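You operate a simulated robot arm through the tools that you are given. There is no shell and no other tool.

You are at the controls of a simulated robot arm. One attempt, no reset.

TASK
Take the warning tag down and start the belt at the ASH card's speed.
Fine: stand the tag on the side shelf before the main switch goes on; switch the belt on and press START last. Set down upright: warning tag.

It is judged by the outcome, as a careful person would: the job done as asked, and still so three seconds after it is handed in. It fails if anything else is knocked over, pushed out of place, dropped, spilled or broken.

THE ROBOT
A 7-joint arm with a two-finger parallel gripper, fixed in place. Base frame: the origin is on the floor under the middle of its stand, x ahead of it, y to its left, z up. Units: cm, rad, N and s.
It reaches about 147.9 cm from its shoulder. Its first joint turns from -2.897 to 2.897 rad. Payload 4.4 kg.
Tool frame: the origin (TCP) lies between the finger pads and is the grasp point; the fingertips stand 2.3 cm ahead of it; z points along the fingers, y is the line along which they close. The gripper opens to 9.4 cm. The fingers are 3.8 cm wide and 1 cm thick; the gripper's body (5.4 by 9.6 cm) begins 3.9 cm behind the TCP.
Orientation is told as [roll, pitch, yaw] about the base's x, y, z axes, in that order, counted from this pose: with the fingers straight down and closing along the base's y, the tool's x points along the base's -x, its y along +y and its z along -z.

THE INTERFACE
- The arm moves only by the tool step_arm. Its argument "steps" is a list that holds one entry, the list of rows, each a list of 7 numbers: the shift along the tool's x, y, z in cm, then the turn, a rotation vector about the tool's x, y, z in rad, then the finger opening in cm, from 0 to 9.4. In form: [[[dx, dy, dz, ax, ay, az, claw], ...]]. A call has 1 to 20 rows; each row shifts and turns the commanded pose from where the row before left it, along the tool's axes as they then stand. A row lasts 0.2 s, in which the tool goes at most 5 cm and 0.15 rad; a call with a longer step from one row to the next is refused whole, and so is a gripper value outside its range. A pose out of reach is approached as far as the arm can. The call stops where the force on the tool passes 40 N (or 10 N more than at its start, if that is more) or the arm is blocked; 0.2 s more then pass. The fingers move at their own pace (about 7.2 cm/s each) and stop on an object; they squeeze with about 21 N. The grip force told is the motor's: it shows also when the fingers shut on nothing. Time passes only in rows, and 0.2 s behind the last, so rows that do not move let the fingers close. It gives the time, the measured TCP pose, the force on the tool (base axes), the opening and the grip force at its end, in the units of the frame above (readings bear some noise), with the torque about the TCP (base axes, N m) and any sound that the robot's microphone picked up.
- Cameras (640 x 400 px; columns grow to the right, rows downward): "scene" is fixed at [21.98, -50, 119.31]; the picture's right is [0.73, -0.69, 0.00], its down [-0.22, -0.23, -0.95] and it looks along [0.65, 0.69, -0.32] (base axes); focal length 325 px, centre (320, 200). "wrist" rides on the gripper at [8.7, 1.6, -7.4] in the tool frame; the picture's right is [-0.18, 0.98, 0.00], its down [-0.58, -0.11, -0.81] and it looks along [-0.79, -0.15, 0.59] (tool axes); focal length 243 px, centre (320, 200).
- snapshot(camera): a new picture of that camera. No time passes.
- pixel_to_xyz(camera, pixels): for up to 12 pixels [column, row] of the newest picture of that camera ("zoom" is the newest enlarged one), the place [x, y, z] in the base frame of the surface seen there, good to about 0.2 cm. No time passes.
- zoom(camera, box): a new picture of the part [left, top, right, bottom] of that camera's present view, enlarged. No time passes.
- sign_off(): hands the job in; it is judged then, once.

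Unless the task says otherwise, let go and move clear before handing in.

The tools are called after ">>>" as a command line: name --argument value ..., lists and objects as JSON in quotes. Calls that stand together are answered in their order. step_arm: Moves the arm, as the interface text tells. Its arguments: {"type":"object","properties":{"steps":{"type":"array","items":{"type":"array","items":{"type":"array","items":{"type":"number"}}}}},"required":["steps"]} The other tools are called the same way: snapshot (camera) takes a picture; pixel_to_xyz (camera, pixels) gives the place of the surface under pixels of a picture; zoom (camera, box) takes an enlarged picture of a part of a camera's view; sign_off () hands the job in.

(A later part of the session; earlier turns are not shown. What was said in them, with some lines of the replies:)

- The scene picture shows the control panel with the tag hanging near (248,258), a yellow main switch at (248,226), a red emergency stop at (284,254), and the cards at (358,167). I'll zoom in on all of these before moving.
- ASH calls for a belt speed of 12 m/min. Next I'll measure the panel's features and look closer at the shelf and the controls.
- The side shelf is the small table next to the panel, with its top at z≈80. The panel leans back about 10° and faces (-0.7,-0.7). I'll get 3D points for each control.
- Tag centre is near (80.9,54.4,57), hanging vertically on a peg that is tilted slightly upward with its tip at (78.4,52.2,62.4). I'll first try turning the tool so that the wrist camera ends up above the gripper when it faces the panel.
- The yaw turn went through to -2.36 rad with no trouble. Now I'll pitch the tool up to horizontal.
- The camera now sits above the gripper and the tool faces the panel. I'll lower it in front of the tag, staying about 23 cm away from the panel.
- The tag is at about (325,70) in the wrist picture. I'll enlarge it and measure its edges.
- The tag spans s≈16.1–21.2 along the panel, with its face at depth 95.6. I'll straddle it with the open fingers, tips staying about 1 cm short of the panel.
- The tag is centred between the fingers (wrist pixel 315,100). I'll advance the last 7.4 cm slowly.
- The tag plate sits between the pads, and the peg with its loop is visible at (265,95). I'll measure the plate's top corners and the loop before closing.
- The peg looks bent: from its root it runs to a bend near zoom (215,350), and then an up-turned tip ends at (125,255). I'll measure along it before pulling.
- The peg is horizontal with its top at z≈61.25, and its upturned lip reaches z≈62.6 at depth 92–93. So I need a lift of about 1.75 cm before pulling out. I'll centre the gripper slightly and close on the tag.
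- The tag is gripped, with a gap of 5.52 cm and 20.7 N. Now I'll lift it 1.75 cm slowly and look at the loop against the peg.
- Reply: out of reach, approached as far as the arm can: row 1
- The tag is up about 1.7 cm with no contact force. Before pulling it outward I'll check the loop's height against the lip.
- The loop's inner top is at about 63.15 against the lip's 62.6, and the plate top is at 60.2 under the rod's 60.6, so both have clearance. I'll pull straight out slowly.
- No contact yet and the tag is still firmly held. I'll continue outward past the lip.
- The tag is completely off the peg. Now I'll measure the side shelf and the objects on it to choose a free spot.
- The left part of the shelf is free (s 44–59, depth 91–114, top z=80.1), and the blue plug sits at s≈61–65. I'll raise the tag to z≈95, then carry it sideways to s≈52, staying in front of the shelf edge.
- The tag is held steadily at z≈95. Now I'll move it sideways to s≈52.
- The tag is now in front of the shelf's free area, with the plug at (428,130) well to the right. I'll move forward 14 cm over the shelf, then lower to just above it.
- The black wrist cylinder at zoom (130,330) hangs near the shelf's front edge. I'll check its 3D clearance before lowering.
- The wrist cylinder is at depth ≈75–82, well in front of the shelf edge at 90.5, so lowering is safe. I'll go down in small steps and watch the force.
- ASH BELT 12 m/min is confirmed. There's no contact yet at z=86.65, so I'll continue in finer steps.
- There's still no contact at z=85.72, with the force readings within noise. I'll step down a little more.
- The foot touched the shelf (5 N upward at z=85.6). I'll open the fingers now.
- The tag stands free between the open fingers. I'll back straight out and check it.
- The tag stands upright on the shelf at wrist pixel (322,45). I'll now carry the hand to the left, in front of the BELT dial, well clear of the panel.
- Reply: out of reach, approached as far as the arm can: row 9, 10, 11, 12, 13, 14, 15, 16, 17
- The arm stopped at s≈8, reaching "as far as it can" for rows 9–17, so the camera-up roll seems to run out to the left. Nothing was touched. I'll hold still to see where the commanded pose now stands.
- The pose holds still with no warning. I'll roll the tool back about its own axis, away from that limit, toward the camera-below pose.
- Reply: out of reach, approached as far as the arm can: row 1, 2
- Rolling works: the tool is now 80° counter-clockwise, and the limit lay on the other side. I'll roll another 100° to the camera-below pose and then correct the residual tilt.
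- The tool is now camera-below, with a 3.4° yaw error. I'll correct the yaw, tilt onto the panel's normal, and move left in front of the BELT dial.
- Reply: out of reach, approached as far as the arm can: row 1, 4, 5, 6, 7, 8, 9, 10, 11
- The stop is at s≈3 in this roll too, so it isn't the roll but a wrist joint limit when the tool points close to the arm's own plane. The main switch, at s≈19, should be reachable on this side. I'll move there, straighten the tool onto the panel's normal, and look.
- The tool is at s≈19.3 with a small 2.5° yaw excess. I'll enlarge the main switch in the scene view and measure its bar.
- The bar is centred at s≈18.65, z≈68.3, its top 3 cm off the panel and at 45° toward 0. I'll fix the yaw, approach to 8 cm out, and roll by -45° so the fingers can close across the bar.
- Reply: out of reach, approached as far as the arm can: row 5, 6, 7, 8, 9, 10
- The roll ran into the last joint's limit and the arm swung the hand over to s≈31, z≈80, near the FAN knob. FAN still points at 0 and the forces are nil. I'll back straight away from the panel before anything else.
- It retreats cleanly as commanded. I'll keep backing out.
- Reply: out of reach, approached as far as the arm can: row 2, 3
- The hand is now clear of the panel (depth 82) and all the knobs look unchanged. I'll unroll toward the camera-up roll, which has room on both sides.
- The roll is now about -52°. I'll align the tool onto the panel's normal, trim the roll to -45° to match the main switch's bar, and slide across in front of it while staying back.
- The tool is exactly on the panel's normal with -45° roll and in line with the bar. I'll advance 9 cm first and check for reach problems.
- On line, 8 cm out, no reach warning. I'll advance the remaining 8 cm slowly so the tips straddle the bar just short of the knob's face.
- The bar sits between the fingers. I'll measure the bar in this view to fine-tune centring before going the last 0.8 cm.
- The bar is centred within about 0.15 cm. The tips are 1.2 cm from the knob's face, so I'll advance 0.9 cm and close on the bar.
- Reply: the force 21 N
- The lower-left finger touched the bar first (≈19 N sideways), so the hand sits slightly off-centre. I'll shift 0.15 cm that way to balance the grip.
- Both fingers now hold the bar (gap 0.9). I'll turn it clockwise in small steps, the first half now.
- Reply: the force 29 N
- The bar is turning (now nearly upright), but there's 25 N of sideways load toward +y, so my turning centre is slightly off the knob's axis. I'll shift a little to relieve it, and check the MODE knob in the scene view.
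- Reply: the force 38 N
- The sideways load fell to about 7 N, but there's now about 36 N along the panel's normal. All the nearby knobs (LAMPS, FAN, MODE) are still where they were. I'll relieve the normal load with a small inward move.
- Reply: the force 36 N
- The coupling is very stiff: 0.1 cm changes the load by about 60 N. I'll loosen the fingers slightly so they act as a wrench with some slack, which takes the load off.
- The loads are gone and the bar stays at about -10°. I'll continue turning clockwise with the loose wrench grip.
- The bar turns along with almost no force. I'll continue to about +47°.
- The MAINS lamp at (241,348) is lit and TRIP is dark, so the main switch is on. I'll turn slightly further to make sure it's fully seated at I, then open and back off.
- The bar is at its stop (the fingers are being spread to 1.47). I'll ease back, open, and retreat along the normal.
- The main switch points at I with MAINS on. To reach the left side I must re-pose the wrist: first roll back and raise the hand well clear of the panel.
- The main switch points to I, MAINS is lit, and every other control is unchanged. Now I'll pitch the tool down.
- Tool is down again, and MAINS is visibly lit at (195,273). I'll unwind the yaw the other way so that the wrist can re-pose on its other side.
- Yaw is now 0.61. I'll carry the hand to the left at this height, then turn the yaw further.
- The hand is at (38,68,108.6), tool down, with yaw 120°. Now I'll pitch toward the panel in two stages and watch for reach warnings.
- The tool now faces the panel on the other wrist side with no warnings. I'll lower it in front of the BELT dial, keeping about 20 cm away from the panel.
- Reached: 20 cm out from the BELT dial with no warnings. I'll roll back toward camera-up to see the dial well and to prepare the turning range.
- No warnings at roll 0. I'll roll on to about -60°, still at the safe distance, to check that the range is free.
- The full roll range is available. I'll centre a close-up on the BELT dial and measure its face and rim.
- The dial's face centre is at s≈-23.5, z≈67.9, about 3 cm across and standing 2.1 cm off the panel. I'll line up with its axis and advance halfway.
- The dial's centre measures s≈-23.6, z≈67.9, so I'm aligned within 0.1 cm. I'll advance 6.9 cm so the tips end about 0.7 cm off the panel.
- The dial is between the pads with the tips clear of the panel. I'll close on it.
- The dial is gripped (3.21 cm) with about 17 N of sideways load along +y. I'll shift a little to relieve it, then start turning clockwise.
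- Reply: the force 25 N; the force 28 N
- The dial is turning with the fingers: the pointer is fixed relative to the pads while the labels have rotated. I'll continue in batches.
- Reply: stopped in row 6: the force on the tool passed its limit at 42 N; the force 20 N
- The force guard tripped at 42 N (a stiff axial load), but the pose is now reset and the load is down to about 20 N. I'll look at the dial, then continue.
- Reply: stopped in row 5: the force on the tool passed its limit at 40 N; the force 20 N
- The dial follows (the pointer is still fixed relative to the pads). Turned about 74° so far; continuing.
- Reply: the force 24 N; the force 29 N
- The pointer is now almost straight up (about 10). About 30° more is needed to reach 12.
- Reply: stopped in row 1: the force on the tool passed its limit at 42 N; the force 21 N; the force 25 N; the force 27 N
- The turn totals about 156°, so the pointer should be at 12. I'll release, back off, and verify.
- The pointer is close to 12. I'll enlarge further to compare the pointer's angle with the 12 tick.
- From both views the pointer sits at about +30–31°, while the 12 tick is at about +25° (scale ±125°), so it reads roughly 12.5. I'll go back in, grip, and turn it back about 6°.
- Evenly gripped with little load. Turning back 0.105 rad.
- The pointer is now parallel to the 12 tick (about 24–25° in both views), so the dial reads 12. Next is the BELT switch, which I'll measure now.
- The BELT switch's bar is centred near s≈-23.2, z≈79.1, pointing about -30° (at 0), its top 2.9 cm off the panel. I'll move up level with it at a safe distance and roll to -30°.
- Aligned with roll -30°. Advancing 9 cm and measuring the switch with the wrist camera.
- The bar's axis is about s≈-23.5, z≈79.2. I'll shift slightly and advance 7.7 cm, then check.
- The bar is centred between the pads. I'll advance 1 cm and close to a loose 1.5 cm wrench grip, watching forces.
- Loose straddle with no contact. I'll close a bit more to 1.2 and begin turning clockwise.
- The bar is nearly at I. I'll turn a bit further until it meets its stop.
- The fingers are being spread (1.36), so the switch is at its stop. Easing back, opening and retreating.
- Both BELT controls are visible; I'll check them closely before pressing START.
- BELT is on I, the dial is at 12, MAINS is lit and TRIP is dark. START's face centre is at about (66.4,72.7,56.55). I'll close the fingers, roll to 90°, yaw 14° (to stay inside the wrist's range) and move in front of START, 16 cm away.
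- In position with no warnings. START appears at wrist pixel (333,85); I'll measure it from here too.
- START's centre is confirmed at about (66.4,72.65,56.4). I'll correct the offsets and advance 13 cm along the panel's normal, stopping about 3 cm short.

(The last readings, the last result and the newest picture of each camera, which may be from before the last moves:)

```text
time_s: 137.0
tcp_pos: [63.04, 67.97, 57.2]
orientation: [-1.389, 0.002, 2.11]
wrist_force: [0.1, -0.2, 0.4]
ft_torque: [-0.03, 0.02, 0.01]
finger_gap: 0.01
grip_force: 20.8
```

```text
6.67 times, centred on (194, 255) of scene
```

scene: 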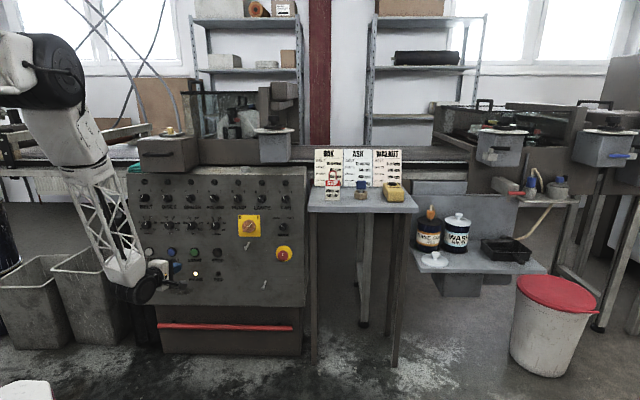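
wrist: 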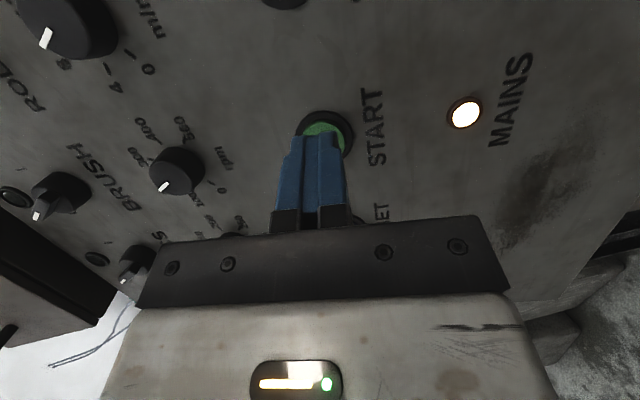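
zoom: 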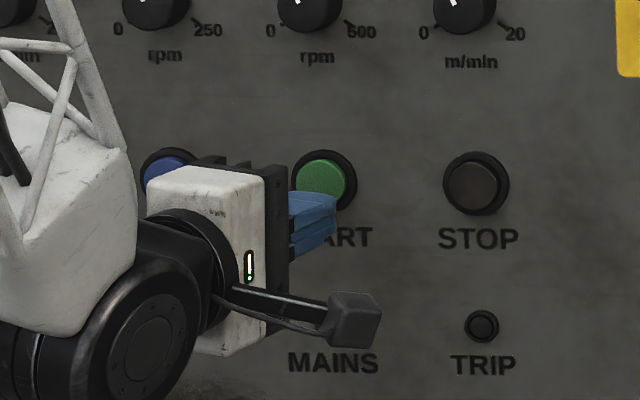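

About 3 cm short of START and slightly low. I'll correct by 0.24 cm and close in to near contact.

>>> step_arm --steps '[[[-0.24, -0.23, -0.06, 0, 0, 0, 0], [-0.241, 0.003, 0.971, 0, 0, 0, 0], [-0.241, 0.003, 0.971, 0, 0, 0, 0], [-0.121, 0.001, 0.485, 0, 0, 0, 0], [0, 0, 0, 0, 0, 0, 0]]]'

>>> zoom --camera "wrist" --box '[240, 75, 400, 175]'

>>> zoom --camera "scene" --box '[170, 238, 218, 268]'

```text
time_s: 138.2
tcp_pos: [64.69, 70.18, 56.92]
orientation: [-1.389, 0.0, 2.11]
wrist_force: [0.0, -0.2, 0.1]
ft_torque: [0.0, -0.01, -0.01]
finger_gap: 0.0
grip_force: 20.8
```

```text
4.00 times, centred on (320, 125) of wrist
```

zoom: 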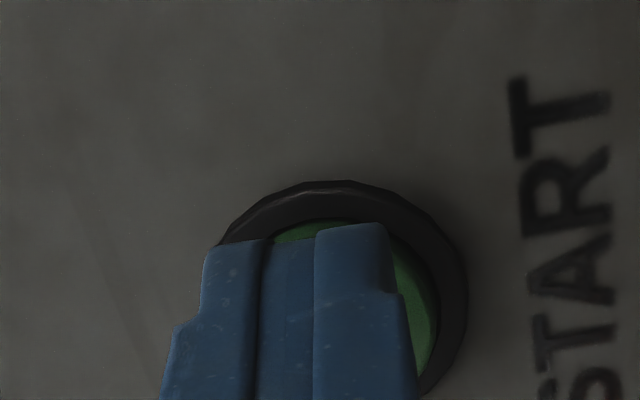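

```text
13.33 times, centred on (194, 253) of scene
```

zoom: 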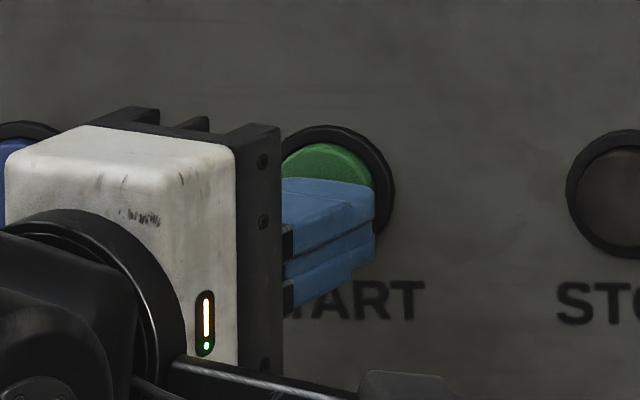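

The tip is about 0.5 cm from the button. The two views disagree a little about height, so I'll measure the fingertip directly in the scene view.

>>> pixel_to_xyz --camera "zoom" --pixels '[[370, 195], [372, 215], [372, 240], [368, 262], [340, 205], [330, 160], [390, 190], [330, 270], [300, 240], [300, 195]]'

```text
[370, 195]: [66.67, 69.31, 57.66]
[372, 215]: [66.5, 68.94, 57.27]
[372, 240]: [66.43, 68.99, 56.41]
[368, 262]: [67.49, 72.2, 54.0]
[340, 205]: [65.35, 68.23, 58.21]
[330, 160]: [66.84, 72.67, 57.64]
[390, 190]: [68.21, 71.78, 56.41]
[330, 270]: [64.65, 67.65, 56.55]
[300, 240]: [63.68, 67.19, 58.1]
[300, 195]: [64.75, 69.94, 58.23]
```

The fingertip spans z≈55.8–57.7 and the button is centred at 56.4, so the contact will be well inside the button. I'll press in along the normal in 0.2 cm steps.

>>> step_arm --steps '[[[0, 0.15, 0, 0, 0, 0, 0], [-0.048, 0, 0.194, 0, 0, 0, 0], [-0.048, 0, 0.194, 0, 0, 0, 0], [-0.048, 0, 0.194, 0, 0, 0, 0], [0, 0, 0, 0, 0, 0, 0]]]'

>>> zoom --camera "scene" --box '[120, 165, 320, 290]'

```text
time_s: 139.4
tcp_pos: [64.9, 70.52, 56.66]
orientation: [-1.391, 0.001, 2.111]
wrist_force: [-0.2, 0.7, 0.3]
ft_torque: [0.03, 0.01, -0.04]
finger_gap: 0.0
grip_force: 20.6
```

```text
3.20 times, centred on (220, 228) of scene
```

zoom: 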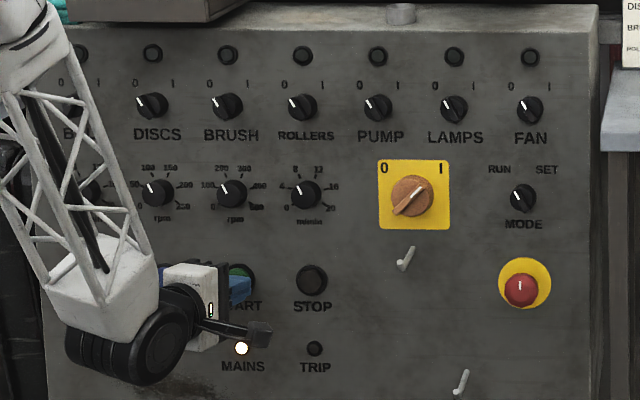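

No contact yet. Continuing the press in small steps.

>>> step_arm --steps '[[[-0.048, 0, 0.194, 0, 0, 0, 0], [-0.048, 0, 0.194, 0, 0, 0, 0], [0, 0, 0, 0, 0, 0, 0]]]'

```text
time_s: 140.2
tcp_pos: [65.17, 70.81, 56.55]
orientation: [-1.39, 0.002, 2.113]
wrist_force: [-4.0, -2.5, 1.0]
ft_torque: [-0.01, 0.02, 0.13]
finger_gap: 0.03
grip_force: 21.2
heard: click
```

A click was heard with about 5 N on the button, so START is pressed. I'll retreat along the normal and check the lamps.

>>> step_arm --steps '[[[0, 0, 0, 0, 0, 0, 0], [0.121, 0, -0.485, 0, 0, 0, 0], [0.241, -0.003, -0.971, 0, 0, 0, 0], [0.482, -0.006, -1.94, 0, 0, 0, 0], [0.783, -0.01, -3.155, 0, 0, 0, 0], [0.783, -0.01, -3.155, 0, 0, 0, 0], [0.783, -0.01, -3.155, 0, 0, 0, 0], [0.783, -0.01, -3.155, 0, 0, 0, 0], [0, 0, 0, 0, 0, 0, 0]]]'

>>> zoom --camera "scene" --box '[120, 165, 320, 290]'

>>> snapshot --camera "wrist"

```text
time_s: 142.2
tcp_pos: [53.73, 59.43, 59.51]
orientation: [-1.39, 0.0, 2.111]
wrist_force: [-0.7, 0.2, 0.5]
ft_torque: [0.03, 0.01, 0.01]
finger_gap: 0.01
grip_force: 20.6
```

```text
3.20 times, centred on (220, 228) of scene
```

zoom: 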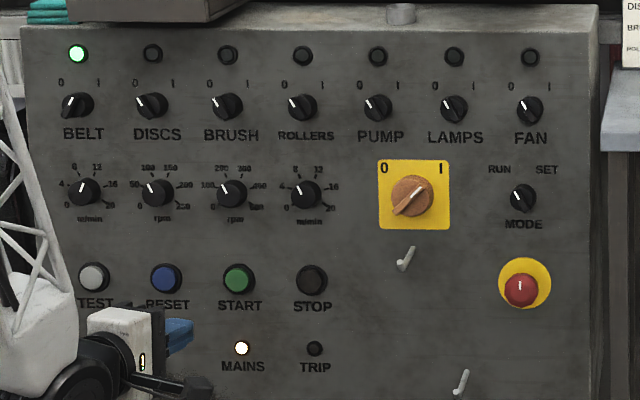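

```text
taken
```

wrist: 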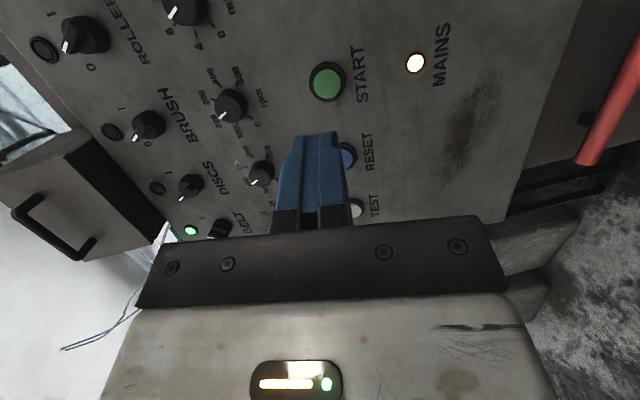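

The BELT lamp at (78,54) is lit green, MAINS is lit and TRIP is dark: the belt is running. I'll check the dial and the tag on the shelf one last time.

>>> zoom --camera "scene" --box '[129, 212, 161, 232]'

>>> zoom --camera "scene" --box '[300, 140, 428, 220]'

>>> snapshot --camera "scene"

```text
16.00 times, centred on (145, 222) of scene
```

zoom: 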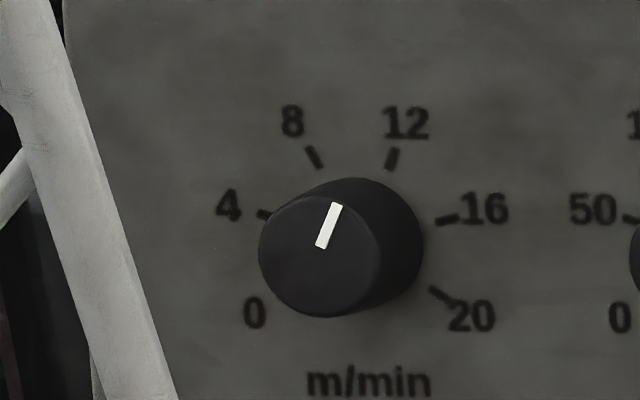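

```text
5.00 times, centred on (364, 180) of scene
```

zoom: 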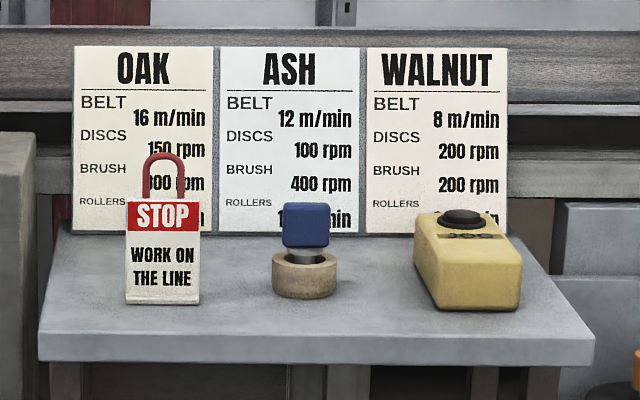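

```text
taken
```

scene: 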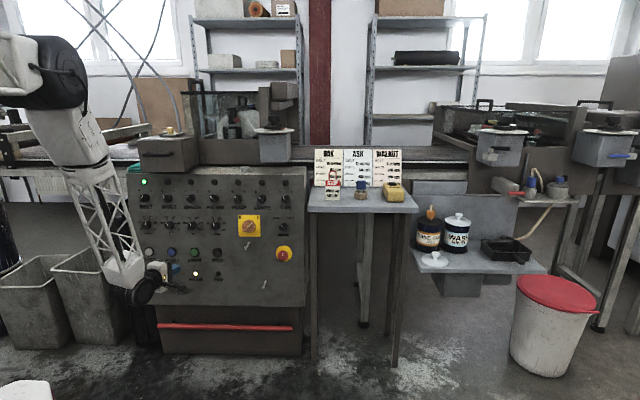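

The tag stands upright on the side shelf at (162,250), and the plug, jog box and cards are undisturbed. The dial points at 12, BELT and the main switch are on I, the green BELT lamp is lit, and the hand is clear of the panel. I'm handing the job in.

>>> sign_off

```text
The job is handed in.
```

The belt is running at the ASH card's 12 m/min, and the warning tag is standing upright on the side shelf. I've handed the job in.

- **Order:** I stood the tag on the shelf first, then turned the main switch to I and set the BELT dial to 12. After that I turned the BELT switch to I and pressed START last. It clicked when pressed.
- **Panel state at the end:** The green BELT lamp and MAINS are lit, and TRIP is dark. The MODE switch is still at RUN and the other knobs look as they did.
- **Dial setting:** I first turned it slightly past 12, to about 12.5, and brought it back before the belt was started. Judged by eye, the pointer now lines up with the 12 tick to within a degree or two.
- **Hand drifted once:** While I lined up on the main switch, the wrist hit a joint limit and swung the hand close to the FAN knob. No force was felt, and FAN still points at 0.

The plug, jog box and cards on the shelf are where they were, and the hand is clear of the panel.
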